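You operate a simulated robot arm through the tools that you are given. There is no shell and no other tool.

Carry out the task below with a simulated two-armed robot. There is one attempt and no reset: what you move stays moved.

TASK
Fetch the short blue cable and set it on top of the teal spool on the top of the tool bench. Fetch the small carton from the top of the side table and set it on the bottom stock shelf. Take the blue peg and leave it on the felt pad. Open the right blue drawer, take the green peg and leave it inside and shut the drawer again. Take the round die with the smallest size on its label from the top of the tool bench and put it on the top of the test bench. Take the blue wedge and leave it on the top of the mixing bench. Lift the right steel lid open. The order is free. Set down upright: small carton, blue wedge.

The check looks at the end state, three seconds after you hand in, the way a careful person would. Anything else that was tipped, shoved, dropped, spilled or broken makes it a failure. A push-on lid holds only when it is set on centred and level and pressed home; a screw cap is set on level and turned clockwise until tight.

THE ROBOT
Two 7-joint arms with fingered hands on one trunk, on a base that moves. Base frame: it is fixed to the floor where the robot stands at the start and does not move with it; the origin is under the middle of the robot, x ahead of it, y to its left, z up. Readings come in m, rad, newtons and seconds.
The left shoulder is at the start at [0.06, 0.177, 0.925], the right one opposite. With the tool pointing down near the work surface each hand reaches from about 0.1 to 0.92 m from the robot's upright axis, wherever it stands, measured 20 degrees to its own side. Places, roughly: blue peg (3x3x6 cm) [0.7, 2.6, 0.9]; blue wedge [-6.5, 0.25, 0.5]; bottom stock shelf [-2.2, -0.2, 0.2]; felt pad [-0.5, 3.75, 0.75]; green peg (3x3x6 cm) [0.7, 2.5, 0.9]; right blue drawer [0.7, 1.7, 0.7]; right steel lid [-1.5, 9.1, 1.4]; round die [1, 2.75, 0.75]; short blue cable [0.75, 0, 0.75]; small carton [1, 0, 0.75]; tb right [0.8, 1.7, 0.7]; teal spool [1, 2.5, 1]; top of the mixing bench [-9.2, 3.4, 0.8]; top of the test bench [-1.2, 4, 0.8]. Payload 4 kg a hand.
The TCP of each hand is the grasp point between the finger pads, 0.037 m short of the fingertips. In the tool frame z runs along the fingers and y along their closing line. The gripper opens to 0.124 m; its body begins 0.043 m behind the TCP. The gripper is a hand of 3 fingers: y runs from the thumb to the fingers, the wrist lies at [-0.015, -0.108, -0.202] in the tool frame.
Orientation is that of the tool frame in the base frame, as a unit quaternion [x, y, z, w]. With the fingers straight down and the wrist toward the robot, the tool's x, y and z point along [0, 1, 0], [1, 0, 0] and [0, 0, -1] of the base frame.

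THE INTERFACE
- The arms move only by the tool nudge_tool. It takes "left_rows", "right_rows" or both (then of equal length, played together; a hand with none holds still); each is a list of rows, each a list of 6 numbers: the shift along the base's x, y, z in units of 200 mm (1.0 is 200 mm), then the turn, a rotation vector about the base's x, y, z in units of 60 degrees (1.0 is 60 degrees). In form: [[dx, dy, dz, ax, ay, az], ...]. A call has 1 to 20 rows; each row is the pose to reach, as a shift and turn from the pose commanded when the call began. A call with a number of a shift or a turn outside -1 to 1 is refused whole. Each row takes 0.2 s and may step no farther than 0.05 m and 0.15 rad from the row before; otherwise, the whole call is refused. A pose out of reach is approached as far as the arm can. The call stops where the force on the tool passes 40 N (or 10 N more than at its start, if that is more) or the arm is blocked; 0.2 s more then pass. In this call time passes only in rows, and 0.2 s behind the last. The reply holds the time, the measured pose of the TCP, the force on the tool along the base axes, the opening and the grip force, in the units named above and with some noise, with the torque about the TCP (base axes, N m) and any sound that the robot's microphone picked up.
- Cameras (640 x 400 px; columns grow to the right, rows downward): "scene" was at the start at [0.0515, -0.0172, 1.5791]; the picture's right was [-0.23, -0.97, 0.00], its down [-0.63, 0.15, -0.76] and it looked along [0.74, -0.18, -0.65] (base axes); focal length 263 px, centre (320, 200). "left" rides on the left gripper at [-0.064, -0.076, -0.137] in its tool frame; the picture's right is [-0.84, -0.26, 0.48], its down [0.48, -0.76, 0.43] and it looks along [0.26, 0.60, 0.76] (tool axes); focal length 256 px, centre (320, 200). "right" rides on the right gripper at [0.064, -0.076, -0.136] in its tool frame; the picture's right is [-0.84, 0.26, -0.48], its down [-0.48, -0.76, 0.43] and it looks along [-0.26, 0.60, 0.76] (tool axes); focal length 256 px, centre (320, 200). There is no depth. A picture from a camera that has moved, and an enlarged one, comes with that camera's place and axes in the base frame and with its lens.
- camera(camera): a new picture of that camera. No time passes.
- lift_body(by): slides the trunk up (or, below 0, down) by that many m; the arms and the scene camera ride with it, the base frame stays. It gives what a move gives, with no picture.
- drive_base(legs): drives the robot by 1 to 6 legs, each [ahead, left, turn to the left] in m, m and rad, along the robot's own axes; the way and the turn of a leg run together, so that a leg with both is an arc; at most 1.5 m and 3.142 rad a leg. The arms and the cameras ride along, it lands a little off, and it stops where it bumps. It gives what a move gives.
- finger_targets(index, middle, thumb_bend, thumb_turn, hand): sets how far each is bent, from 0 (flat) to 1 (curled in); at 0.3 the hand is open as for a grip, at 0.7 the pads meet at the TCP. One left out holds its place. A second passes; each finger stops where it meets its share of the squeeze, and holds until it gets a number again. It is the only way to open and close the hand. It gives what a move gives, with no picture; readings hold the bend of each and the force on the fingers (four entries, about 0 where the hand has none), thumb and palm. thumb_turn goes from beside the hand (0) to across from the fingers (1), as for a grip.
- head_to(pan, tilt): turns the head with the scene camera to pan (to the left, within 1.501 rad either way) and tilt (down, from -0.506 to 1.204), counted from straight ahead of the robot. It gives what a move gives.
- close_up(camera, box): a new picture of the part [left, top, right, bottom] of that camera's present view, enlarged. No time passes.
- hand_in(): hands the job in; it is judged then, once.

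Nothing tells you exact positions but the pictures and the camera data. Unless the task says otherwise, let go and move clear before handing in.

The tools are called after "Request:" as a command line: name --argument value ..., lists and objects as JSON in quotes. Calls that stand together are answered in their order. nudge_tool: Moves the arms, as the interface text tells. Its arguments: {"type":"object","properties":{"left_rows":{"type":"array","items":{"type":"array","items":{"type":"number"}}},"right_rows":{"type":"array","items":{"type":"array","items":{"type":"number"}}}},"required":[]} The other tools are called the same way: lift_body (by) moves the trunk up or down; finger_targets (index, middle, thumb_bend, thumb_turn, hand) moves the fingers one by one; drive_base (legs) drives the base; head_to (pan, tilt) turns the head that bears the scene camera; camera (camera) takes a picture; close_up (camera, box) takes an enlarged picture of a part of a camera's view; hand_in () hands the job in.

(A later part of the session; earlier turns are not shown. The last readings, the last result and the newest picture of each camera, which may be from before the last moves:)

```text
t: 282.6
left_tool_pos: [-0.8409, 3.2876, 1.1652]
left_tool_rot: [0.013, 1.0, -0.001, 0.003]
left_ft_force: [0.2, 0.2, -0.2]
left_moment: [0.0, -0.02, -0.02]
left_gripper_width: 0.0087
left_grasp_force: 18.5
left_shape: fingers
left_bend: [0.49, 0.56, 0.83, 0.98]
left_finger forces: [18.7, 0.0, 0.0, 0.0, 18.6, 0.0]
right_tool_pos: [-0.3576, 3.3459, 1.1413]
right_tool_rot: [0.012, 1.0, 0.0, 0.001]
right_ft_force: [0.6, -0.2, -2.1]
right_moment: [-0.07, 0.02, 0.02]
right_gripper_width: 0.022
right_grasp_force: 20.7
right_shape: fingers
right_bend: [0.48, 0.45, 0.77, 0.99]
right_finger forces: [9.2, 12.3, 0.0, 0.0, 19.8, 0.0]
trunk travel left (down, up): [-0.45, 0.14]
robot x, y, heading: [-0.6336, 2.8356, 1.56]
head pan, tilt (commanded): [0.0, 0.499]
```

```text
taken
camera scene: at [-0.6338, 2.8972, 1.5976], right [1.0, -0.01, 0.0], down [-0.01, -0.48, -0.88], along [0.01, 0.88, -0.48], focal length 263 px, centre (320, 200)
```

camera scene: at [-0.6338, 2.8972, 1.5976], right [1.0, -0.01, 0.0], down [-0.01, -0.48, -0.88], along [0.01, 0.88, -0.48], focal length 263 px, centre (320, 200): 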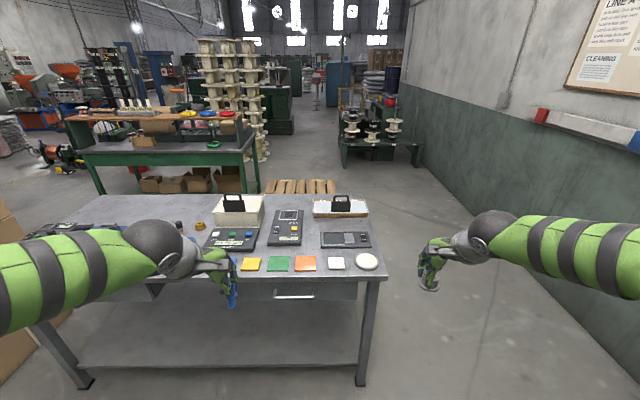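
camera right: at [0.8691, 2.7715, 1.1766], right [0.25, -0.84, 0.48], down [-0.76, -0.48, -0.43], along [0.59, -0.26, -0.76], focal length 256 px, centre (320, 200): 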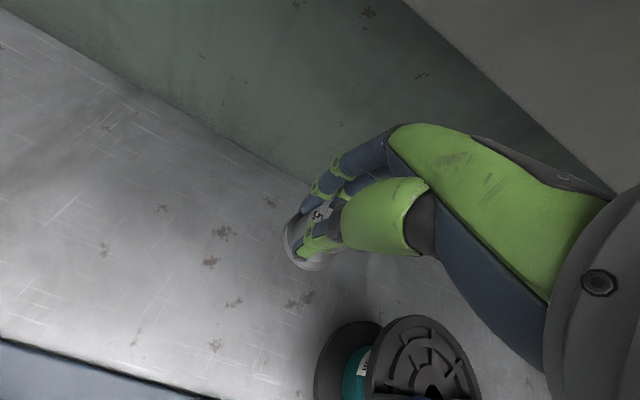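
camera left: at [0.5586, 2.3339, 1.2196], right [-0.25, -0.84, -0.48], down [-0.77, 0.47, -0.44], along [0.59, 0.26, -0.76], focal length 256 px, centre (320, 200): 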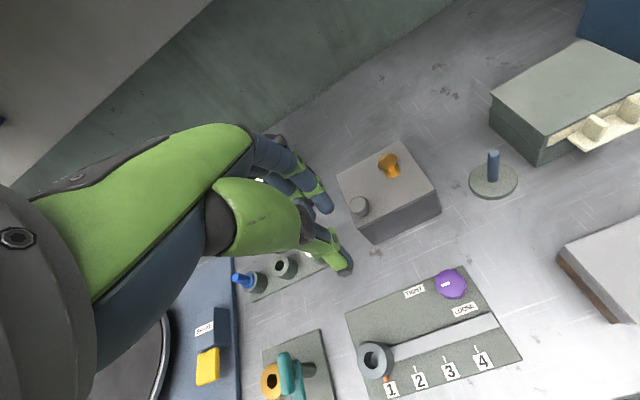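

Request:
close_up --camera "scene" --box '[200, 180, 400, 300]'

Request:
close_up --camera "scene" --box '[300, 235, 400, 290]'

Request:
camera --camera "left"

Request:
camera --camera "right"

```text
3.20 times, centred on (300, 240) of scene
camera zoom: at [-0.6338, 2.8972, 1.5976], right [1.0, -0.01, 0.0], down [-0.01, -0.48, -0.88], along [0.01, 0.88, -0.48], focal length 842 px, centre (384, 72)
```

zoom: 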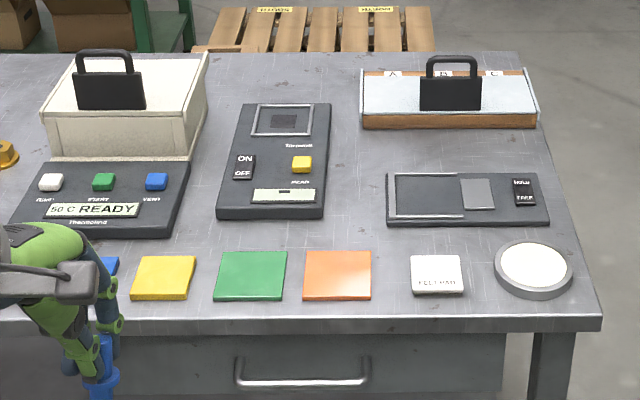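

```text
6.40 times, centred on (350, 262) of scene
camera zoom: at [-0.6338, 2.8972, 1.5976], right [1.0, -0.01, 0.0], down [-0.01, -0.48, -0.88], along [0.01, 0.88, -0.48], focal length 1684 px, centre (128, -200)
```

zoom: 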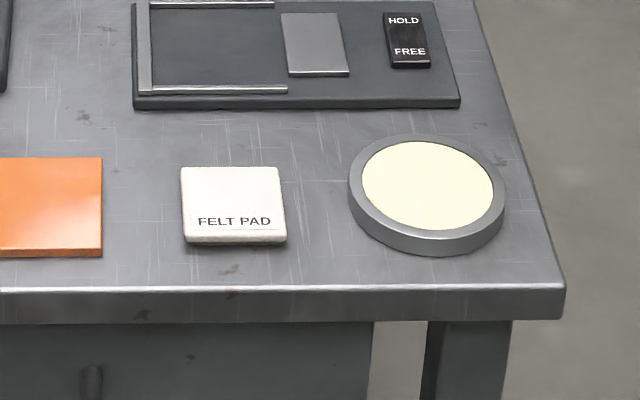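

```text
taken
camera left: at [-0.7795, 3.2106, 1.3024], right [0.83, -0.28, -0.48], down [-0.5, -0.75, -0.44], along [-0.23, 0.6, -0.76], focal length 256 px, centre (320, 200)
```

left: 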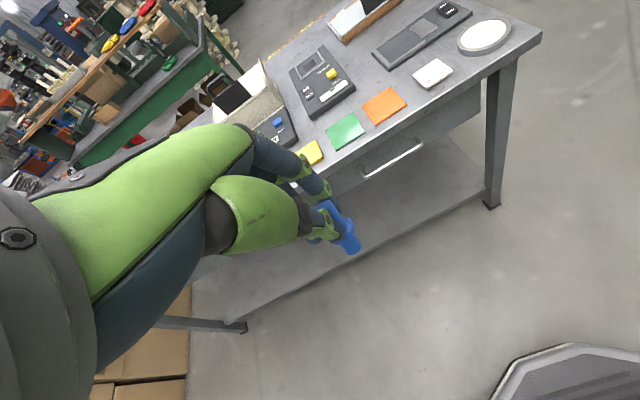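

```text
taken
camera right: at [-0.4241, 3.2718, 1.2767], right [0.84, 0.24, 0.48], down [0.47, -0.77, -0.43], along [0.27, 0.59, -0.76], focal length 256 px, centre (320, 200)
```

right: 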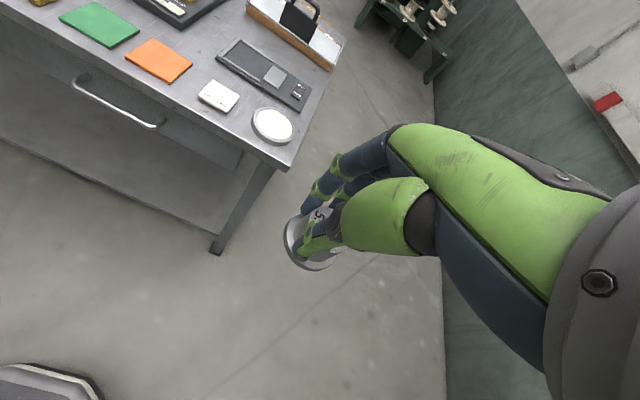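

The felt pad is the small white square at about [-0.56, 3.71], with its top near z 0.857. I'll move the left hand up and check the bench for a clear spot for the die.

Request:
nudge_tool --left_rows '[[0, -0.1, 0.2, 0, 0, 0], [0, -0.2, 0.4, 0, 0, 0]]'

Request:
head_to --pan 0.15 --tilt 0.5

Request:
close_up --camera "scene" --box '[90, 160, 410, 340]'

```text
t: 283.2
left_tool_pos: [-0.8405, 3.2466, 1.2467]
left_tool_rot: [0.013, 1.0, 0.0, 0.003]
left_ft_force: [0.0, 0.3, -0.2]
left_moment: [0.01, 0.04, -0.02]
left_gripper_width: 0.009
left_grasp_force: 18.6
left_shape: fingers
left_bend: [0.49, 0.56, 0.83, 0.98]
left_finger forces: [18.9, 0.0, 0.1, 0.0, 18.8, 0.1]
right_tool_pos: [-0.3576, 3.3466, 1.14]
right_tool_rot: [0.011, 1.0, -0.001, 0.001]
right_ft_force: [-0.5, 0.1, -3.0]
right_moment: [-0.07, 0.04, 0.0]
right_gripper_width: 0.0221
right_grasp_force: 21.1
right_shape: fingers
right_bend: [0.48, 0.45, 0.77, 0.99]
right_finger forces: [9.1, 12.2, 0.0, 0.1, 19.7, 0.0]
trunk travel left (down, up): [-0.45, 0.14]
robot x, y, heading: [-0.6334, 2.8334, 1.559]
head pan, tilt (commanded): [0.0, 0.499]
```

```text
t: 283.9
left_tool_pos: [-0.8403, 3.248, 1.2465]
left_tool_rot: [0.014, 1.0, -0.001, 0.003]
left_ft_force: [-0.4, -0.4, 0.2]
left_moment: [0.0, 0.01, 0.04]
left_gripper_width: 0.0089
left_grasp_force: 18.8
left_shape: fingers
left_bend: [0.49, 0.56, 0.83, 0.98]
left_finger forces: [18.8, 0.0, 0.0, 0.0, 18.8, 0.1]
right_tool_pos: [-0.3583, 3.3472, 1.1408]
right_tool_rot: [0.011, 1.0, 0.0, 0.001]
right_ft_force: [-0.7, -0.2, -3.4]
right_moment: [-0.11, -0.01, 0.0]
right_gripper_width: 0.0221
right_grasp_force: 20.6
right_shape: fingers
right_bend: [0.48, 0.45, 0.77, 0.99]
right_finger forces: [9.0, 12.3, 0.1, 0.1, 19.9, 0.0]
trunk travel left (down, up): [-0.45, 0.14]
robot x, y, heading: [-0.632, 2.8355, 1.557]
head pan, tilt (commanded): [0.15, 0.499]
```

```text
2.00 times, centred on (250, 250) of scene
camera zoom: at [-0.6474, 2.8962, 1.5977], right [0.99, 0.14, 0.0], down [0.07, -0.47, -0.88], along [-0.12, 0.87, -0.48], focal length 526 px, centre (460, 100)
```

zoom: 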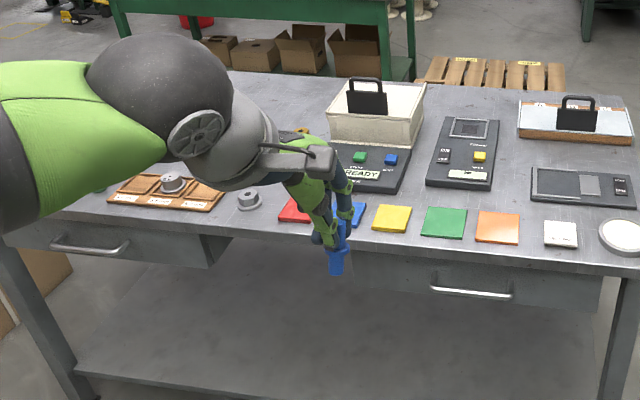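

Request:
drive_base --legs '[[0.2, -0.27, 0.012]]'

Request:
nudge_tool --left_rows '[[0, 0.2, -0.1, 0, 0, 0], [0, 0.4, -0.2, 0, 0, 0], [0, 0.6, -0.3, 0, 0, 0], [0, 0.75, -0.4, 0, 0, 0]]'

Request:
head_to --pan 0.15 --tilt 0.7

Request:
camera --camera "scene"

Request:
camera --camera "left"

```text
t: 286.1
left_tool_pos: [-0.5734, 3.4454, 1.2465]
left_tool_rot: [0.007, 1.0, -0.001, 0.002]
left_ft_force: [0.3, 0.4, -0.1]
left_moment: [-0.02, 0.02, -0.01]
left_gripper_width: 0.0089
left_grasp_force: 18.8
left_shape: fingers
left_bend: [0.49, 0.56, 0.83, 0.98]
left_finger forces: [18.8, 0.1, 0.0, 0.1, 18.8, 0.0]
right_tool_pos: [-0.0931, 3.5497, 1.1402]
right_tool_rot: [0.005, 1.0, -0.001, 0.0]
right_ft_force: [-0.2, -1.0, -2.9]
right_moment: [-0.09, 0.04, 0.03]
right_gripper_width: 0.0221
right_grasp_force: 20.4
right_shape: fingers
right_bend: [0.48, 0.45, 0.77, 0.99]
right_finger forces: [9.1, 12.2, 0.1, 0.0, 19.8, 0.0]
trunk travel left (down, up): [-0.45, 0.14]
robot x, y, heading: [-0.3641, 3.0322, 1.572]
head pan, tilt (commanded): [0.15, 0.499]
```

```text
t: 287.1
left_tool_pos: [-0.576, 3.5957, 1.165]
left_tool_rot: [0.007, 1.0, 0.0, 0.002]
left_ft_force: [-0.5, 1.0, 0.9]
left_moment: [-0.06, 0.01, 0.02]
left_gripper_width: 0.009
left_grasp_force: 19.2
left_shape: fingers
left_bend: [0.49, 0.56, 0.83, 0.98]
left_finger forces: [18.9, 0.0, 0.1, 0.0, 18.9, 0.0]
right_tool_pos: [-0.0939, 3.5491, 1.141]
right_tool_rot: [0.004, 1.0, 0.0, 0.001]
right_ft_force: [0.5, 0.1, -3.3]
right_moment: [-0.09, -0.02, 0.02]
right_gripper_width: 0.0223
right_grasp_force: 20.9
right_shape: fingers
right_bend: [0.48, 0.45, 0.77, 0.99]
right_finger forces: [9.1, 12.2, 0.1, 0.0, 19.7, 0.0]
trunk travel left (down, up): [-0.45, 0.14]
robot x, y, heading: [-0.3637, 3.0349, 1.574]
head pan, tilt (commanded): [0.15, 0.499]
```

```text
t: 287.9
left_tool_pos: [-0.5755, 3.594, 1.1652]
left_tool_rot: [0.008, 1.0, 0.0, 0.003]
left_ft_force: [-0.1, 0.4, 0.1]
left_moment: [0.01, 0.0, 0.03]
left_gripper_width: 0.0085
left_grasp_force: 18.9
left_shape: fingers
left_bend: [0.49, 0.56, 0.83, 0.98]
left_finger forces: [18.9, 0.1, 0.1, 0.1, 18.9, 0.0]
right_tool_pos: [-0.0944, 3.549, 1.1408]
right_tool_rot: [0.005, 1.0, -0.001, 0.002]
right_ft_force: [0.3, 0.3, -2.3]
right_moment: [-0.1, 0.0, 0.0]
right_gripper_width: 0.0222
right_grasp_force: 20.5
right_shape: fingers
right_bend: [0.48, 0.45, 0.77, 0.99]
right_finger forces: [9.1, 12.2, 0.0, 0.1, 19.9, 0.0]
trunk travel left (down, up): [-0.45, 0.14]
robot x, y, heading: [-0.3604, 3.0311, 1.572]
head pan, tilt (commanded): [0.15, 0.7]
```

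```text
taken
camera scene: at [-0.3769, 3.0893, 1.58], right [0.99, 0.15, 0.0], down [0.1, -0.64, -0.77], along [-0.12, 0.76, -0.64], focal length 263 px, centre (320, 200)
```

scene: 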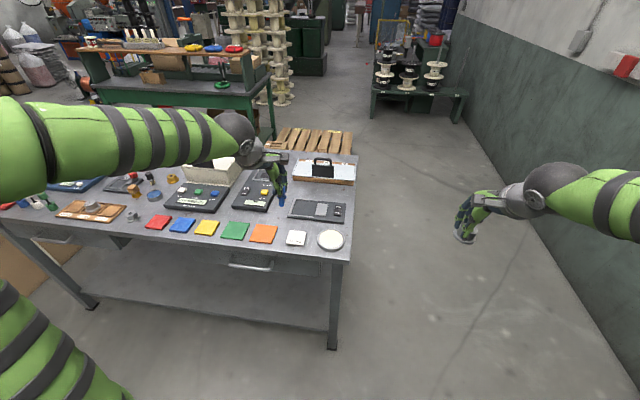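

```text
taken
camera left: at [-0.5135, 3.5181, 1.3021], right [0.84, -0.27, -0.48], down [-0.49, -0.75, -0.44], along [-0.24, 0.6, -0.76], focal length 256 px, centre (320, 200)
```

left: 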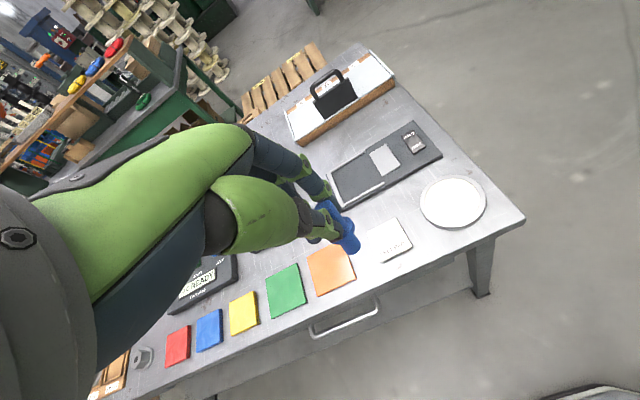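

Request:
close_up --camera "left" --box '[300, 180, 460, 290]'

Request:
close_up --camera "scene" --box '[220, 140, 360, 270]'

```text
3.64 times, centred on (380, 235) of left
camera zoom: at [-0.5135, 3.5181, 1.3021], right [0.84, -0.27, -0.48], down [-0.49, -0.75, -0.44], along [-0.24, 0.6, -0.76], focal length 931 px, centre (102, 73)
```

zoom: 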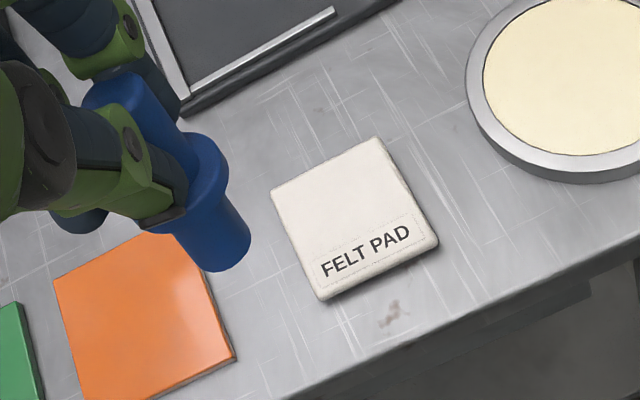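

```text
3.08 times, centred on (290, 205) of scene
camera zoom: at [-0.3769, 3.0893, 1.58], right [0.99, 0.15, 0.0], down [0.1, -0.64, -0.77], along [-0.12, 0.76, -0.64], focal length 810 px, centre (412, 185)
```

zoom: 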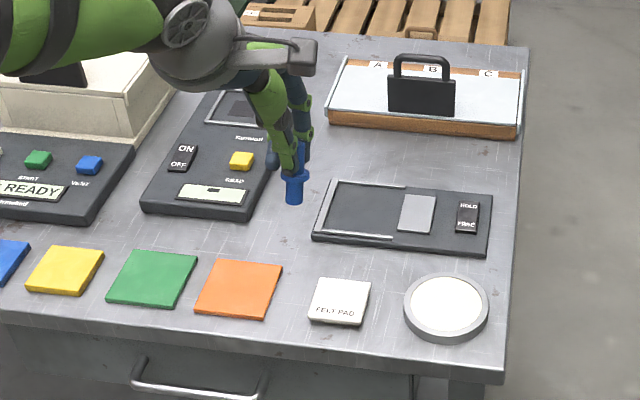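

Request:
nudge_tool --left_rows '[[0.03, 0.2, 0, 0, 0, 0], [0.06, 0.4, 0, 0, 0, 0], [0.06, 0.46, -0.2, 0, 0, 0], [0.06, 0.46, -0.4, 0, 0, 0], [0.06, 0.46, -0.6, 0, 0, 0], [0.06, 0.46, -0.8, 0, 0, 0], [0.06, 0.46, -1.0, 0, 0, 0]]'

Request:
close_up --camera "left" --box '[280, 170, 440, 290]'

Request:
close_up --camera "scene" --box '[250, 180, 350, 260]'

```text
t: 289.5
left_tool_pos: [-0.563, 3.6881, 0.9657]
left_tool_rot: [0.008, 1.0, -0.001, 0.002]
left_ft_force: [0.0, 0.9, 0.7]
left_moment: [0.0, 0.02, 0.0]
left_gripper_width: 0.0089
left_grasp_force: 19.0
left_shape: fingers
left_bend: [0.49, 0.56, 0.83, 0.98]
left_finger forces: [19.0, 0.1, 0.1, 0.0, 18.9, 0.1]
right_tool_pos: [-0.0941, 3.5501, 1.1405]
right_tool_rot: [0.004, 1.0, -0.002, 0.001]
right_ft_force: [-0.5, 0.7, -3.3]
right_moment: [-0.08, 0.02, 0.0]
right_gripper_width: 0.0221
right_grasp_force: 20.7
right_shape: fingers
right_bend: [0.48, 0.45, 0.77, 0.99]
right_finger forces: [9.0, 12.4, 0.0, 0.1, 19.8, 0.0]
trunk travel left (down, up): [-0.45, 0.14]
robot x, y, heading: [-0.3643, 3.0336, 1.575]
head pan, tilt (commanded): [0.15, 0.7]
```

```text
3.33 times, centred on (360, 230) of left
camera zoom: at [-0.5015, 3.611, 1.1022], right [0.84, -0.27, -0.48], down [-0.49, -0.75, -0.44], along [-0.24, 0.6, -0.76], focal length 853 px, centre (187, 100)
```

zoom: 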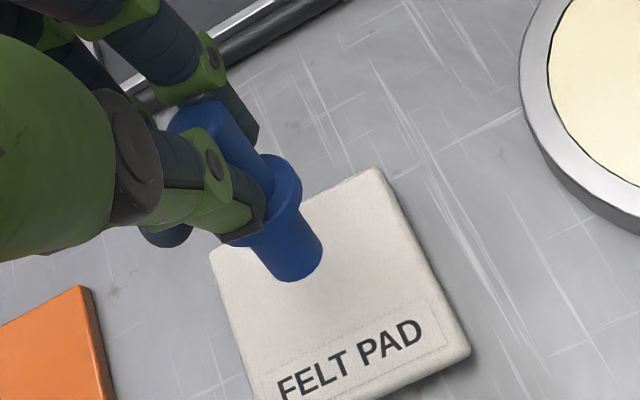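

```text
5.00 times, centred on (300, 220) of scene
camera zoom: at [-0.3769, 3.0898, 1.5799], right [0.99, 0.15, 0.0], down [0.1, -0.64, -0.76], along [-0.12, 0.76, -0.64], focal length 1315 px, centre (420, 100)
```

zoom: 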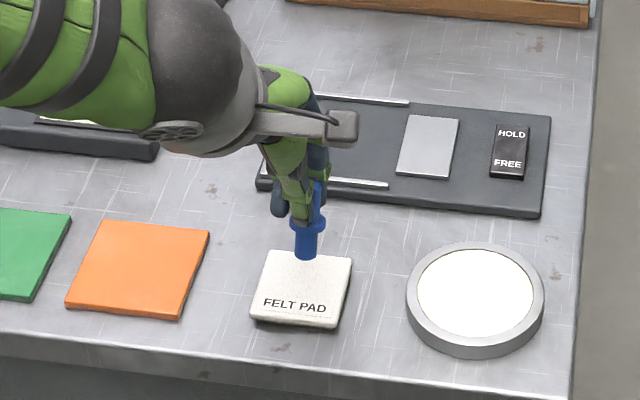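

Request:
nudge_tool --left_rows '[[0, 0, -0.04, 0, 0, 0], [0, 0, -0.075, 0, 0, 0], [0, 0, -0.09, 0, 0, 0]]'

```text
t: 290.3
left_tool_pos: [-0.5632, 3.6876, 0.9484]
left_tool_rot: [0.008, 1.0, -0.001, 0.003]
left_ft_force: [-0.3, 0.2, 0.5]
left_moment: [0.0, -0.01, 0.0]
left_gripper_width: 0.0084
left_grasp_force: 19.2
left_shape: fingers
left_bend: [0.49, 0.56, 0.83, 0.98]
left_finger forces: [18.9, 0.1, 0.0, 0.0, 19.0, 0.1]
right_tool_pos: [-0.094, 3.5488, 1.1411]
right_tool_rot: [0.005, 1.0, -0.001, 0.001]
right_ft_force: [-1.2, -0.2, -2.7]
right_moment: [-0.08, 0.04, 0.0]
right_gripper_width: 0.0221
right_grasp_force: 20.8
right_shape: fingers
right_bend: [0.48, 0.45, 0.77, 0.99]
right_finger forces: [8.9, 12.3, 0.1, 0.0, 19.8, 0.1]
trunk travel left (down, up): [-0.45, 0.14]
robot x, y, heading: [-0.3637, 3.0316, 1.578]
head pan, tilt (commanded): [0.15, 0.7]
```

Request:
nudge_tool --left_rows '[[0, 0, -0.01, 0, 0, 0], [0, 0, -0.02, 0, 0, 0]]'

```text
t: 290.9
left_tool_pos: [-0.5636, 3.6868, 0.9436]
left_tool_rot: [0.008, 1.0, -0.001, 0.003]
left_ft_force: [0.3, 0.1, -0.2]
left_moment: [0.02, 0.0, 0.01]
left_gripper_width: 0.0089
left_grasp_force: 18.8
left_shape: fingers
left_bend: [0.49, 0.56, 0.83, 0.98]
left_finger forces: [19.0, 0.0, 0.1, 0.0, 18.9, 0.1]
right_tool_pos: [-0.0945, 3.5501, 1.1413]
right_tool_rot: [0.005, 1.0, -0.001, 0.001]
right_ft_force: [-0.7, -0.6, -3.2]
right_moment: [-0.06, -0.03, -0.01]
right_gripper_width: 0.0222
right_grasp_force: 20.0
right_shape: fingers
right_bend: [0.48, 0.45, 0.77, 0.99]
right_finger forces: [9.0, 12.2, 0.0, 0.0, 19.8, 0.0]
trunk travel left (down, up): [-0.45, 0.14]
robot x, y, heading: [-0.3646, 3.0322, 1.574]
head pan, tilt (commanded): [0.15, 0.7]
```

Request:
nudge_tool --left_rows '[[0, 0, -0.01, 0, 0, 0]]'

Request:
nudge_tool --left_rows '[[0, 0, -0.01, 0, 0, 0]]'

Request:
close_up --camera "left" --box '[280, 170, 440, 290]'

```text
t: 291.3
left_tool_pos: [-0.5617, 3.6869, 0.9418]
left_tool_rot: [0.008, 1.0, 0.0, 0.002]
left_ft_force: [-0.2, -0.1, -0.4]
left_moment: [-0.03, -0.01, -0.01]
left_gripper_width: 0.0089
left_grasp_force: 18.9
left_shape: fingers
left_bend: [0.49, 0.56, 0.83, 0.98]
left_finger forces: [19.0, 0.0, 0.1, 0.0, 19.0, 0.0]
right_tool_pos: [-0.0938, 3.549, 1.1409]
right_tool_rot: [0.005, 1.0, -0.001, 0.001]
right_ft_force: [0.5, -0.2, -2.3]
right_moment: [-0.08, 0.0, 0.01]
right_gripper_width: 0.0222
right_grasp_force: 20.9
right_shape: fingers
right_bend: [0.48, 0.45, 0.77, 0.99]
right_finger forces: [8.9, 12.3, 0.0, 0.0, 19.9, 0.0]
trunk travel left (down, up): [-0.45, 0.14]
robot x, y, heading: [-0.3656, 3.0285, 1.574]
head pan, tilt (commanded): [0.15, 0.7]
```

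```text
t: 291.7
left_tool_pos: [-0.5627, 3.6876, 0.9406]
left_tool_rot: [0.009, 1.0, 0.0, 0.003]
left_ft_force: [0.1, 0.1, -0.6]
left_moment: [0.0, 0.01, 0.01]
left_gripper_width: 0.0088
left_grasp_force: 19.5
left_shape: fingers
left_bend: [0.49, 0.56, 0.83, 0.98]
left_finger forces: [19.0, 0.1, 0.1, 0.1, 19.0, 0.0]
right_tool_pos: [-0.0927, 3.5487, 1.1417]
right_tool_rot: [0.005, 1.0, 0.0, 0.001]
right_ft_force: [0.3, 0.1, -3.0]
right_moment: [-0.06, 0.05, 0.0]
right_gripper_width: 0.022
right_grasp_force: 21.3
right_shape: fingers
right_bend: [0.48, 0.45, 0.77, 0.99]
right_finger forces: [9.0, 12.3, 0.1, 0.0, 19.8, 0.1]
trunk travel left (down, up): [-0.45, 0.14]
robot x, y, heading: [-0.3649, 3.0348, 1.575]
head pan, tilt (commanded): [0.15, 0.7]
```

```text
3.33 times, centred on (360, 230) of left
camera zoom: at [-0.5007, 3.61, 1.0772], right [0.84, -0.27, -0.48], down [-0.49, -0.75, -0.44], along [-0.24, 0.6, -0.76], focal length 853 px, centre (187, 100)
```

zoom: 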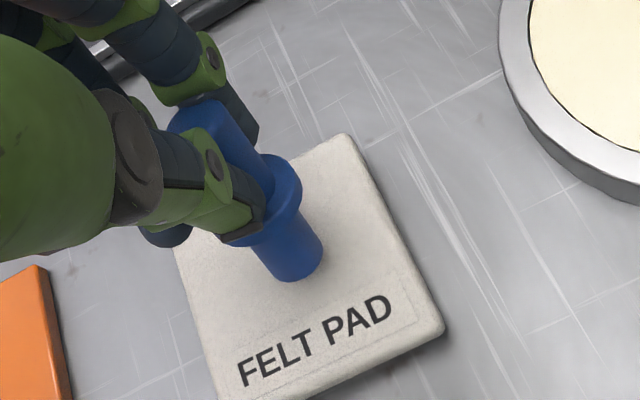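

Request:
nudge_tool --left_rows '[[0, 0, -0.015, 0, 0, 0]]'

Request:
nudge_tool --left_rows '[[0, 0, -0.012, 0, 0, 0]]'

```text
t: 292.1
left_tool_pos: [-0.5623, 3.6871, 0.9368]
left_tool_rot: [0.007, 1.0, -0.002, 0.002]
left_ft_force: [0.6, -0.3, -0.4]
left_moment: [0.0, 0.0, 0.02]
left_gripper_width: 0.0088
left_grasp_force: 19.5
left_shape: fingers
left_bend: [0.49, 0.56, 0.83, 0.98]
left_finger forces: [19.0, 0.0, 0.0, 0.0, 19.0, 0.0]
right_tool_pos: [-0.0933, 3.5492, 1.1411]
right_tool_rot: [0.005, 1.0, -0.001, 0.001]
right_ft_force: [-0.3, -0.3, -2.5]
right_moment: [-0.09, 0.04, -0.03]
right_gripper_width: 0.0219
right_grasp_force: 20.4
right_shape: fingers
right_bend: [0.48, 0.45, 0.77, 0.99]
right_finger forces: [9.0, 12.3, 0.0, 0.0, 19.8, 0.1]
trunk travel left (down, up): [-0.45, 0.14]
robot x, y, heading: [-0.3604, 3.0316, 1.577]
head pan, tilt (commanded): [0.15, 0.7]
```

```text
t: 292.5
left_tool_pos: [-0.5624, 3.686, 0.9363]
left_tool_rot: [0.008, 1.0, 0.002, 0.002]
left_ft_force: [-0.3, -0.6, 6.9]
left_moment: [0.13, -0.09, 0.03]
left_gripper_width: 0.0086
left_grasp_force: 20.6
left_shape: fingers
left_bend: [0.49, 0.56, 0.83, 0.98]
left_finger forces: [19.4, 0.1, 0.0, 0.1, 21.9, 0.0]
right_tool_pos: [-0.0942, 3.5486, 1.1416]
right_tool_rot: [0.005, 1.0, -0.001, 0.0]
right_ft_force: [0.5, 0.2, -3.5]
right_moment: [-0.12, -0.03, -0.02]
right_gripper_width: 0.0219
right_grasp_force: 20.8
right_shape: fingers
right_bend: [0.48, 0.45, 0.77, 0.99]
right_finger forces: [9.0, 12.3, 0.1, 0.0, 19.8, 0.0]
trunk travel left (down, up): [-0.45, 0.14]
robot x, y, heading: [-0.3631, 3.0338, 1.571]
head pan, tilt (commanded): [0.15, 0.7]
```

The peg stands on the pad. I'll release it evenly in small steps.

Request:
finger_targets --hand "left" --index 0.49 --middle 0.5 --thumb_bend 0.82

Request:
finger_targets --hand "left" --index 0.45 --middle 0.45 --thumb_bend 0.77

Request:
finger_targets --hand "left" --index 0.41 --middle 0.41 --thumb_bend 0.71

Request:
close_up --camera "left" --box '[280, 170, 440, 290]'

Request:
close_up --camera "scene" --box '[250, 180, 350, 260]'

```text
t: 293.5
left_tool_pos: [-0.5619, 3.6863, 0.9343]
left_tool_rot: [0.007, 1.0, 0.0, 0.003]
left_ft_force: [-0.5, -0.5, 1.3]
left_moment: [0.02, -0.02, 0.03]
left_gripper_width: 0.0083
left_grasp_force: 2.1
left_shape: fingers
left_bend: [0.48, 0.5, 0.81, 0.98]
left_finger forces: [1.5, 0.0, 0.0, 0.0, 2.0, 0.0]
right_tool_pos: [-0.094, 3.5484, 1.141]
right_tool_rot: [0.005, 1.0, -0.002, 0.001]
right_ft_force: [0.2, 0.3, -1.6]
right_moment: [-0.09, -0.03, 0.02]
right_gripper_width: 0.0222
right_grasp_force: 20.8
right_shape: fingers
right_bend: [0.48, 0.45, 0.77, 0.99]
right_finger forces: [9.0, 12.3, 0.1, 0.1, 19.9, 0.0]
trunk travel left (down, up): [-0.45, 0.14]
robot x, y, heading: [-0.3627, 3.0341, 1.57]
head pan, tilt (commanded): [0.15, 0.7]
```

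```text
t: 294.5
left_tool_pos: [-0.5632, 3.6864, 0.9348]
left_tool_rot: [0.009, 1.0, 0.0, 0.004]
left_ft_force: [-0.6, 0.4, 1.2]
left_moment: [0.0, 0.02, 0.01]
left_gripper_width: 0.0214
left_grasp_force: 0.0
left_shape: fingers
left_bend: [0.45, 0.45, 0.77, 0.98]
left_finger forces: [0.0, 0.0, 0.0, 0.2, 0.1, 0.1]
right_tool_pos: [-0.0938, 3.5485, 1.1408]
right_tool_rot: [0.006, 1.0, -0.001, 0.001]
right_ft_force: [0.0, -0.3, -2.9]
right_moment: [-0.1, -0.01, 0.01]
right_gripper_width: 0.022
right_grasp_force: 21.0
right_shape: fingers
right_bend: [0.48, 0.45, 0.77, 0.99]
right_finger forces: [9.0, 12.3, 0.1, 0.0, 19.8, 0.0]
trunk travel left (down, up): [-0.45, 0.14]
robot x, y, heading: [-0.3648, 3.0315, 1.573]
head pan, tilt (commanded): [0.15, 0.7]
```

```text
t: 295.5
left_tool_pos: [-0.5634, 3.6868, 0.9344]
left_tool_rot: [0.008, 1.0, 0.0, 0.002]
left_ft_force: [-0.6, -0.8, -0.6]
left_moment: [0.0, -0.02, 0.02]
left_gripper_width: 0.0424
left_grasp_force: 0.0
left_shape: fingers
left_bend: [0.41, 0.41, 0.71, 0.98]
left_finger forces: [0.0, 0.0, 0.0, 0.0, 0.0, 0.1]
right_tool_pos: [-0.0936, 3.5488, 1.1404]
right_tool_rot: [0.005, 1.0, 0.0, 0.001]
right_ft_force: [0.0, -0.7, -2.3]
right_moment: [-0.07, 0.0, -0.03]
right_gripper_width: 0.0222
right_grasp_force: 20.2
right_shape: fingers
right_bend: [0.48, 0.45, 0.77, 0.99]
right_finger forces: [9.0, 12.3, 0.1, 0.0, 19.8, 0.1]
trunk travel left (down, up): [-0.45, 0.14]
robot x, y, heading: [-0.3621, 3.0317, 1.569]
head pan, tilt (commanded): [0.15, 0.7]
```

```text
3.33 times, centred on (360, 230) of left
camera zoom: at [-0.5008, 3.6101, 1.0714], right [0.84, -0.27, -0.48], down [-0.49, -0.75, -0.44], along [-0.24, 0.6, -0.76], focal length 853 px, centre (187, 100)
```

zoom: 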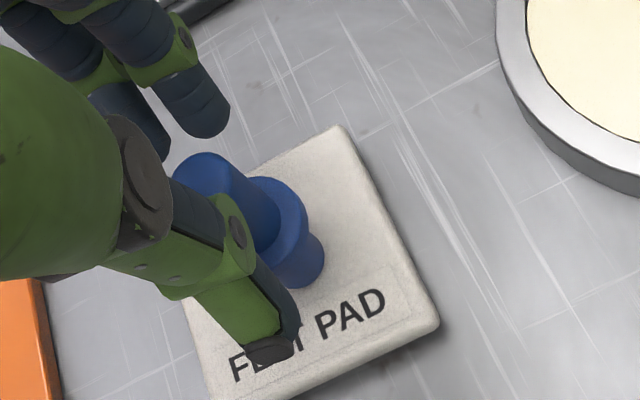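

```text
5.00 times, centred on (300, 220) of scene
camera zoom: at [-0.3769, 3.0892, 1.5799], right [0.99, 0.15, 0.0], down [0.1, -0.64, -0.76], along [-0.12, 0.76, -0.64], focal length 1315 px, centre (420, 100)
```

zoom: 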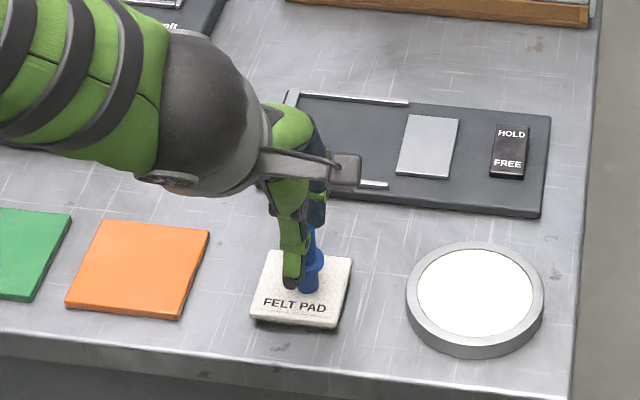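

Request:
nudge_tool --left_rows '[[0, 0, 0.05, 0, 0, 0], [0, 0, 0.15, 0, 0, 0], [0, 0, 0.3, 0, 0, 0], [0, 0, 0.5, 0, 0, 0], [0, 0, 0.7, 0, 0, 0], [0, -0.2, 0.8, 0, 0, 0], [0, -0.4, 0.8, 0, 0, 0], [0, -0.6, 0.8, 0, 0, 0], [0, -0.8, 0.8, 0, 0, 0]]'

Request:
close_up --camera "scene" --box '[220, 160, 360, 270]'

Request:
camera --camera "scene"

```text
t: 297.5
left_tool_pos: [-0.5616, 3.5255, 1.0949]
left_tool_rot: [0.008, 1.0, 0.0, 0.003]
left_ft_force: [0.6, -0.1, 0.0]
left_moment: [0.0, 0.01, 0.0]
left_gripper_width: 0.0429
left_grasp_force: 0.0
left_shape: fingers
left_bend: [0.41, 0.41, 0.71, 0.98]
left_finger forces: [0.0, 0.0, 0.0, 0.0, 0.0, 0.1]
right_tool_pos: [-0.0936, 3.5471, 1.1409]
right_tool_rot: [0.006, 1.0, -0.001, 0.001]
right_ft_force: [0.4, 0.0, -3.2]
right_moment: [-0.08, 0.03, 0.01]
right_gripper_width: 0.022
right_grasp_force: 20.9
right_shape: fingers
right_bend: [0.48, 0.45, 0.77, 0.99]
right_finger forces: [8.9, 12.4, 0.1, 0.0, 19.8, 0.0]
trunk travel left (down, up): [-0.45, 0.14]
robot x, y, heading: [-0.3625, 3.034, 1.57]
head pan, tilt (commanded): [0.15, 0.7]
```

```text
3.64 times, centred on (290, 215) of scene
camera zoom: at [-0.3768, 3.0882, 1.58], right [0.99, 0.15, 0.0], down [0.1, -0.64, -0.77], along [-0.12, 0.76, -0.64], focal length 957 px, centre (429, 146)
```

zoom: 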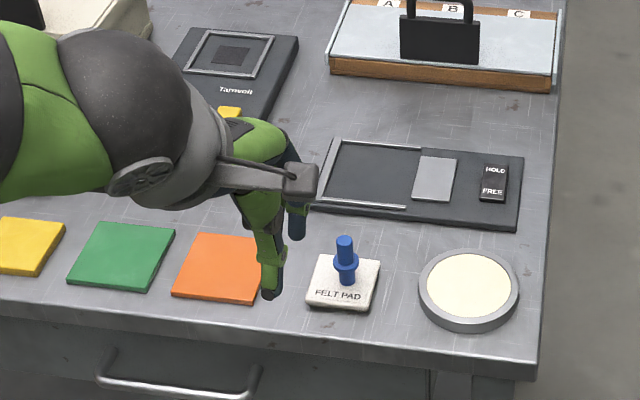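

```text
taken
camera scene: at [-0.3768, 3.0882, 1.58], right [0.99, 0.15, 0.0], down [0.1, -0.64, -0.77], along [-0.12, 0.76, -0.64], focal length 263 px, centre (320, 200)
```

scene: 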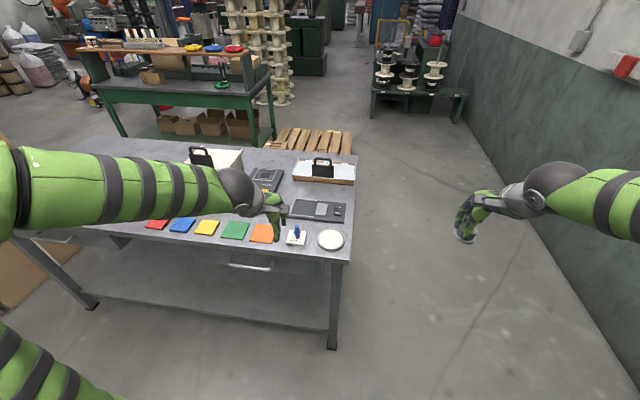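

The blue peg stands on the felt pad. Now I'll move left along the bench to find clear space for the die.

Request:
drive_base --legs '[[-0.1, 0, 0], [0, 0.75, 0]]'

Request:
head_to --pan -0.1 --tilt 0.65

Request:
camera --camera "scene"

Request:
close_up --camera "scene" --box '[120, 110, 480, 300]'

```text
t: 302.3
left_tool_pos: [-1.3196, 3.4262, 1.0955]
left_tool_rot: [0.009, 1.0, 0.001, 0.003]
left_ft_force: [-0.6, -0.3, 0.1]
left_moment: [-0.02, -0.01, -0.01]
left_gripper_width: 0.0428
left_grasp_force: 0.1
left_shape: fingers
left_bend: [0.41, 0.41, 0.71, 0.98]
left_finger forces: [0.1, 0.0, 0.0, 0.1, 0.0, 0.0]
right_tool_pos: [-0.8511, 3.4478, 1.1421]
right_tool_rot: [0.006, 1.0, -0.001, 0.001]
right_ft_force: [-0.9, -0.1, -2.4]
right_moment: [-0.08, -0.05, -0.04]
right_gripper_width: 0.0221
right_grasp_force: 20.4
right_shape: fingers
right_bend: [0.48, 0.45, 0.77, 0.99]
right_finger forces: [9.0, 12.4, 0.0, 0.0, 19.9, 0.0]
trunk travel left (down, up): [-0.45, 0.14]
robot x, y, heading: [-1.1166, 2.9335, 1.574]
head pan, tilt (commanded): [0.15, 0.7]
```

```text
t: 303.1
left_tool_pos: [-1.3203, 3.4259, 1.095]
left_tool_rot: [0.01, 1.0, -0.001, 0.002]
left_ft_force: [0.0, 0.3, -0.4]
left_moment: [0.0, -0.01, 0.03]
left_gripper_width: 0.0427
left_grasp_force: 0.0
left_shape: fingers
left_bend: [0.41, 0.41, 0.71, 0.98]
left_finger forces: [0.0, 0.0, 0.0, 0.0, 0.0, 0.1]
right_tool_pos: [-0.8507, 3.4476, 1.1409]
right_tool_rot: [0.006, 1.0, -0.001, 0.001]
right_ft_force: [0.2, -0.4, -1.6]
right_moment: [-0.08, -0.01, 0.0]
right_gripper_width: 0.022
right_grasp_force: 20.8
right_shape: fingers
right_bend: [0.48, 0.45, 0.77, 0.99]
right_finger forces: [9.0, 12.5, 0.0, 0.0, 20.0, 0.0]
trunk travel left (down, up): [-0.45, 0.14]
robot x, y, heading: [-1.1167, 2.9268, 1.57]
head pan, tilt (commanded): [-0.099, 0.649]
```

```text
taken
camera scene: at [-1.1131, 2.9913, 1.5843], right [1.0, -0.1, 0.0], down [-0.06, -0.6, -0.8], along [0.08, 0.79, -0.6], focal length 263 px, centre (320, 200)
```

scene: 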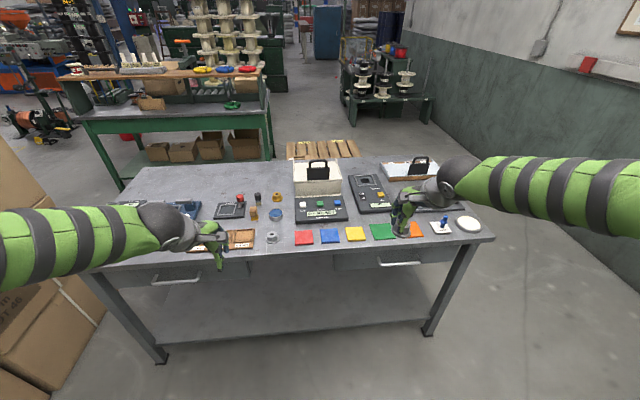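

```text
1.78 times, centred on (300, 205) of scene
camera zoom: at [-1.1131, 2.9913, 1.5843], right [1.0, -0.1, 0.0], down [-0.06, -0.6, -0.8], along [0.08, 0.79, -0.6], focal length 468 px, centre (356, 191)
```

zoom: 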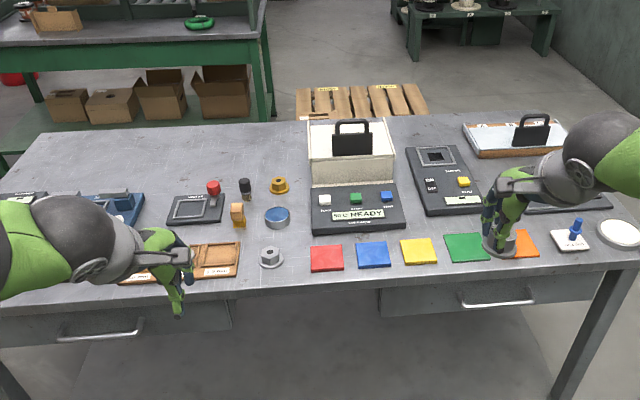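

Request:
nudge_tool --left_rows '[[0, -0.1, 0.15, 0, 0, 0], [0, -0.2, 0.3, 0, 0, 0], [0, -0.35, 0.45, 0, 0, 0], [0, -0.5, 0.6, 0, 0, 0]]'

Request:
drive_base --legs '[[0, 0.5, 0], [0.3, 0, 0]]'

Request:
head_to --pan -0.3 --tilt 0.65

Request:
camera --camera "scene"

Request:
camera --camera "right"

```text
t: 304.1
left_tool_pos: [-1.3203, 3.3263, 1.2174]
left_tool_rot: [0.008, 1.0, -0.002, 0.002]
left_ft_force: [0.4, -0.6, 0.7]
left_moment: [0.02, 0.0, 0.0]
left_gripper_width: 0.0428
left_grasp_force: 0.1
left_shape: fingers
left_bend: [0.41, 0.41, 0.71, 0.98]
left_finger forces: [0.1, 0.0, 0.0, 0.1, 0.1, 0.1]
right_tool_pos: [-0.8505, 3.4479, 1.1406]
right_tool_rot: [0.006, 1.0, -0.001, 0.001]
right_ft_force: [-0.2, 0.0, -2.4]
right_moment: [-0.04, 0.0, 0.02]
right_gripper_width: 0.0222
right_grasp_force: 20.5
right_shape: fingers
right_bend: [0.48, 0.45, 0.77, 0.99]
right_finger forces: [8.8, 12.3, 0.0, 0.0, 19.8, 0.0]
trunk travel left (down, up): [-0.45, 0.14]
robot x, y, heading: [-1.1205, 2.932, 1.573]
head pan, tilt (commanded): [-0.099, 0.649]
```

```text
t: 308.7
left_tool_pos: [-1.8197, 3.6318, 1.2162]
left_tool_rot: [0.011, 1.0, -0.002, 0.003]
left_ft_force: [0.1, 0.7, -0.3]
left_moment: [0.0, 0.02, -0.03]
left_gripper_width: 0.0429
left_grasp_force: 0.2
left_shape: fingers
left_bend: [0.41, 0.41, 0.71, 0.98]
left_finger forces: [0.0, 0.1, 0.0, 0.0, 0.0, 0.1]
right_tool_pos: [-1.35, 3.7493, 1.1407]
right_tool_rot: [0.008, 1.0, -0.002, 0.001]
right_ft_force: [0.3, -0.2, -3.2]
right_moment: [-0.1, 0.04, -0.05]
right_gripper_width: 0.0217
right_grasp_force: 20.2
right_shape: fingers
right_bend: [0.48, 0.45, 0.77, 0.99]
right_finger forces: [8.9, 12.5, 0.1, 0.1, 19.8, 0.1]
trunk travel left (down, up): [-0.45, 0.14]
robot x, y, heading: [-1.624, 3.2332, 1.56]
head pan, tilt (commanded): [-0.099, 0.649]
```

```text
t: 309.4
left_tool_pos: [-1.8213, 3.6303, 1.2157]
left_tool_rot: [0.011, 1.0, 0.0, 0.003]
left_ft_force: [-0.1, -0.1, 0.4]
left_moment: [0.02, -0.03, 0.0]
left_gripper_width: 0.043
left_grasp_force: 0.1
left_shape: fingers
left_bend: [0.41, 0.41, 0.71, 0.98]
left_finger forces: [0.0, 0.1, 0.1, 0.0, 0.1, 0.0]
right_tool_pos: [-1.3503, 3.7486, 1.1402]
right_tool_rot: [0.009, 1.0, -0.001, 0.001]
right_ft_force: [-0.9, -0.9, -2.8]
right_moment: [-0.06, 0.02, -0.02]
right_gripper_width: 0.0218
right_grasp_force: 20.4
right_shape: fingers
right_bend: [0.48, 0.45, 0.77, 0.99]
right_finger forces: [9.0, 12.3, 0.0, 0.0, 19.8, 0.0]
trunk travel left (down, up): [-0.45, 0.14]
robot x, y, heading: [-1.624, 3.2359, 1.566]
head pan, tilt (commanded): [-0.3, 0.649]
```

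```text
taken
camera scene: at [-1.5984, 3.2901, 1.5843], right [0.95, -0.3, 0.0], down [-0.18, -0.58, -0.8], along [0.24, 0.76, -0.6], focal length 263 px, centre (320, 200)
```

scene: 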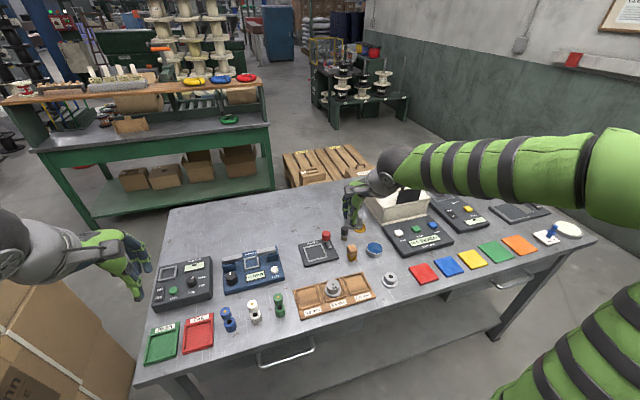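

```text
taken
camera right: at [-1.4161, 3.6737, 1.2765], right [0.84, 0.24, 0.48], down [0.47, -0.77, -0.43], along [0.27, 0.59, -0.76], focal length 256 px, centre (320, 200)
```

right: 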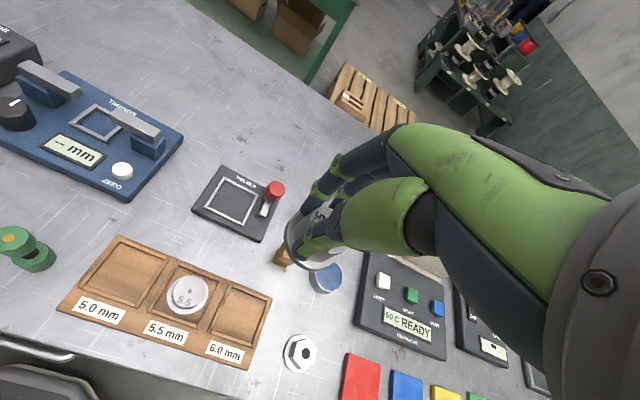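

The bench has a large clear area at the back. I'll set the die down at about [-1.44, 4.09], behind the small black device.

Request:
nudge_tool --right_rows '[[-0.06, 0.2, 0, 0, 0, 0], [-0.12, 0.4, 0, 0, 0, 0], [-0.18, 0.6, 0, 0, 0, 0], [-0.24, 0.8, 0, 0, 0, 0], [-0.3, 1.0, 0, 0, 0, 0]]'

Request:
nudge_tool --right_rows '[[-0.06, 0.2, 0, 0, 0, 0], [-0.12, 0.4, -0.05, 0, 0, 0], [-0.175, 0.54, -0.2, 0, 0, 0], [-0.175, 0.54, -0.4, 0, 0, 0], [-0.175, 0.54, -0.6, 0, 0, 0], [-0.175, 0.54, -0.8, 0, 0, 0]]'

Request:
camera --camera "right"

Request:
close_up --camera "scene" --box '[250, 130, 450, 280]'

```text
t: 310.6
left_tool_pos: [-1.8203, 3.6319, 1.215]
left_tool_rot: [0.013, 1.0, -0.001, 0.003]
left_ft_force: [0.0, 0.2, 0.0]
left_moment: [-0.01, 0.0, 0.03]
left_gripper_width: 0.0428
left_grasp_force: 0.1
left_shape: fingers
left_bend: [0.41, 0.41, 0.71, 0.98]
left_finger forces: [0.0, 0.1, 0.1, 0.1, 0.0, 0.0]
right_tool_pos: [-1.41, 3.9493, 1.141]
right_tool_rot: [0.01, 1.0, -0.001, 0.001]
right_ft_force: [0.3, 0.2, -3.5]
right_moment: [-0.1, 0.01, 0.03]
right_gripper_width: 0.0216
right_grasp_force: 20.2
right_shape: fingers
right_bend: [0.48, 0.45, 0.77, 0.99]
right_finger forces: [8.8, 12.6, 0.1, 0.1, 19.8, 0.1]
trunk travel left (down, up): [-0.45, 0.14]
robot x, y, heading: [-1.6202, 3.2337, 1.557]
head pan, tilt (commanded): [-0.3, 0.649]
```

```text
t: 312.0
left_tool_pos: [-1.82, 3.6293, 1.217]
left_tool_rot: [0.012, 1.0, -0.001, 0.002]
left_ft_force: [0.0, -1.2, 1.1]
left_moment: [0.01, -0.01, 0.02]
left_gripper_width: 0.0429
left_grasp_force: 0.0
left_shape: fingers
left_bend: [0.41, 0.41, 0.71, 0.98]
left_finger forces: [0.0, 0.1, 0.0, 0.0, 0.0, 0.0]
right_tool_pos: [-1.4443, 4.0589, 0.9804]
right_tool_rot: [0.009, 1.0, -0.001, 0.0]
right_ft_force: [0.8, 0.6, -3.0]
right_moment: [-0.08, 0.0, -0.01]
right_gripper_width: 0.0211
right_grasp_force: 20.3
right_shape: fingers
right_bend: [0.48, 0.45, 0.78, 0.99]
right_finger forces: [8.8, 12.4, 0.0, 0.0, 19.4, 0.0]
trunk travel left (down, up): [-0.45, 0.14]
robot x, y, heading: [-1.619, 3.2323, 1.569]
head pan, tilt (commanded): [-0.3, 0.649]
```

```text
taken
camera right: at [-1.5102, 3.9826, 1.1162], right [0.84, 0.24, 0.48], down [0.47, -0.77, -0.43], along [0.27, 0.59, -0.76], focal length 256 px, centre (320, 200)
```

right: 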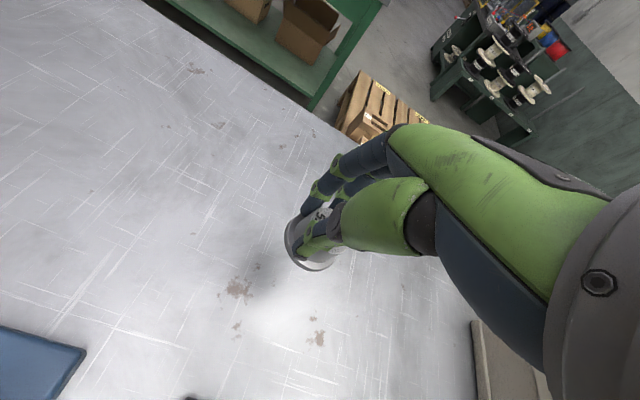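

```text
2.67 times, centred on (350, 205) of scene
camera zoom: at [-1.5985, 3.2907, 1.5843], right [0.95, -0.3, 0.0], down [-0.18, -0.58, -0.8], along [0.24, 0.76, -0.61], focal length 702 px, centre (240, 187)
```

zoom: 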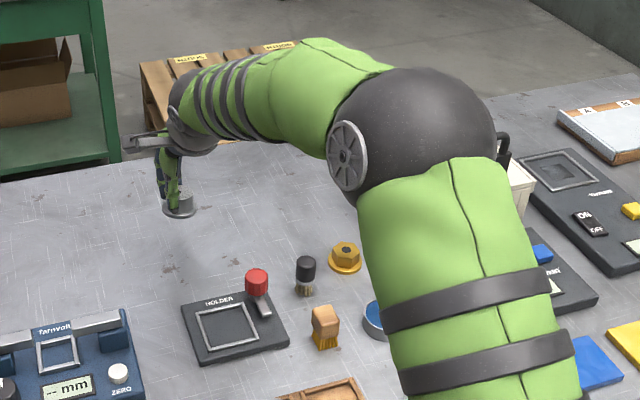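

Request:
nudge_tool --right_rows '[[0, 0, -0.12, 0, 0, 0], [0, 0, -0.24, 0, 0, 0], [0, 0, -0.32, 0, 0, 0]]'

Request:
nudge_tool --right_rows '[[0, 0, -0.02, 0, 0, 0], [0, 0, -0.04, 0, 0, 0]]'

```text
t: 312.8
left_tool_pos: [-1.8203, 3.6304, 1.2161]
left_tool_rot: [0.011, 1.0, -0.002, 0.002]
left_ft_force: [0.1, -0.6, -0.1]
left_moment: [0.0, -0.02, -0.02]
left_gripper_width: 0.0429
left_grasp_force: 0.0
left_shape: fingers
left_bend: [0.41, 0.41, 0.71, 0.98]
left_finger forces: [0.0, 0.0, 0.0, 0.1, 0.0, 0.1]
right_tool_pos: [-1.4437, 4.0566, 0.9151]
right_tool_rot: [0.009, 1.0, -0.001, 0.0]
right_ft_force: [-0.1, -0.2, -2.3]
right_moment: [-0.05, 0.01, 0.01]
right_gripper_width: 0.021
right_grasp_force: 20.2
right_shape: fingers
right_bend: [0.48, 0.45, 0.78, 0.99]
right_finger forces: [8.6, 12.5, 0.0, 0.1, 19.4, 0.0]
trunk travel left (down, up): [-0.45, 0.14]
robot x, y, heading: [-1.6256, 3.2344, 1.567]
head pan, tilt (commanded): [-0.3, 0.649]
```

```text
t: 313.4
left_tool_pos: [-1.8196, 3.6308, 1.2157]
left_tool_rot: [0.011, 1.0, 0.0, 0.002]
left_ft_force: [0.6, -0.2, -0.1]
left_moment: [0.03, -0.02, -0.01]
left_gripper_width: 0.0427
left_grasp_force: 0.0
left_shape: fingers
left_bend: [0.41, 0.41, 0.71, 0.98]
left_finger forces: [0.1, 0.0, 0.0, 0.1, 0.0, 0.1]
right_tool_pos: [-1.4452, 4.0575, 0.908]
right_tool_rot: [0.009, 1.0, 0.0, 0.001]
right_ft_force: [-0.7, 0.3, -2.9]
right_moment: [-0.08, 0.0, 0.01]
right_gripper_width: 0.0211
right_grasp_force: 20.3
right_shape: fingers
right_bend: [0.48, 0.45, 0.78, 0.99]
right_finger forces: [8.7, 12.5, 0.1, 0.0, 19.4, 0.1]
trunk travel left (down, up): [-0.45, 0.14]
robot x, y, heading: [-1.6246, 3.2328, 1.563]
head pan, tilt (commanded): [-0.3, 0.649]
```

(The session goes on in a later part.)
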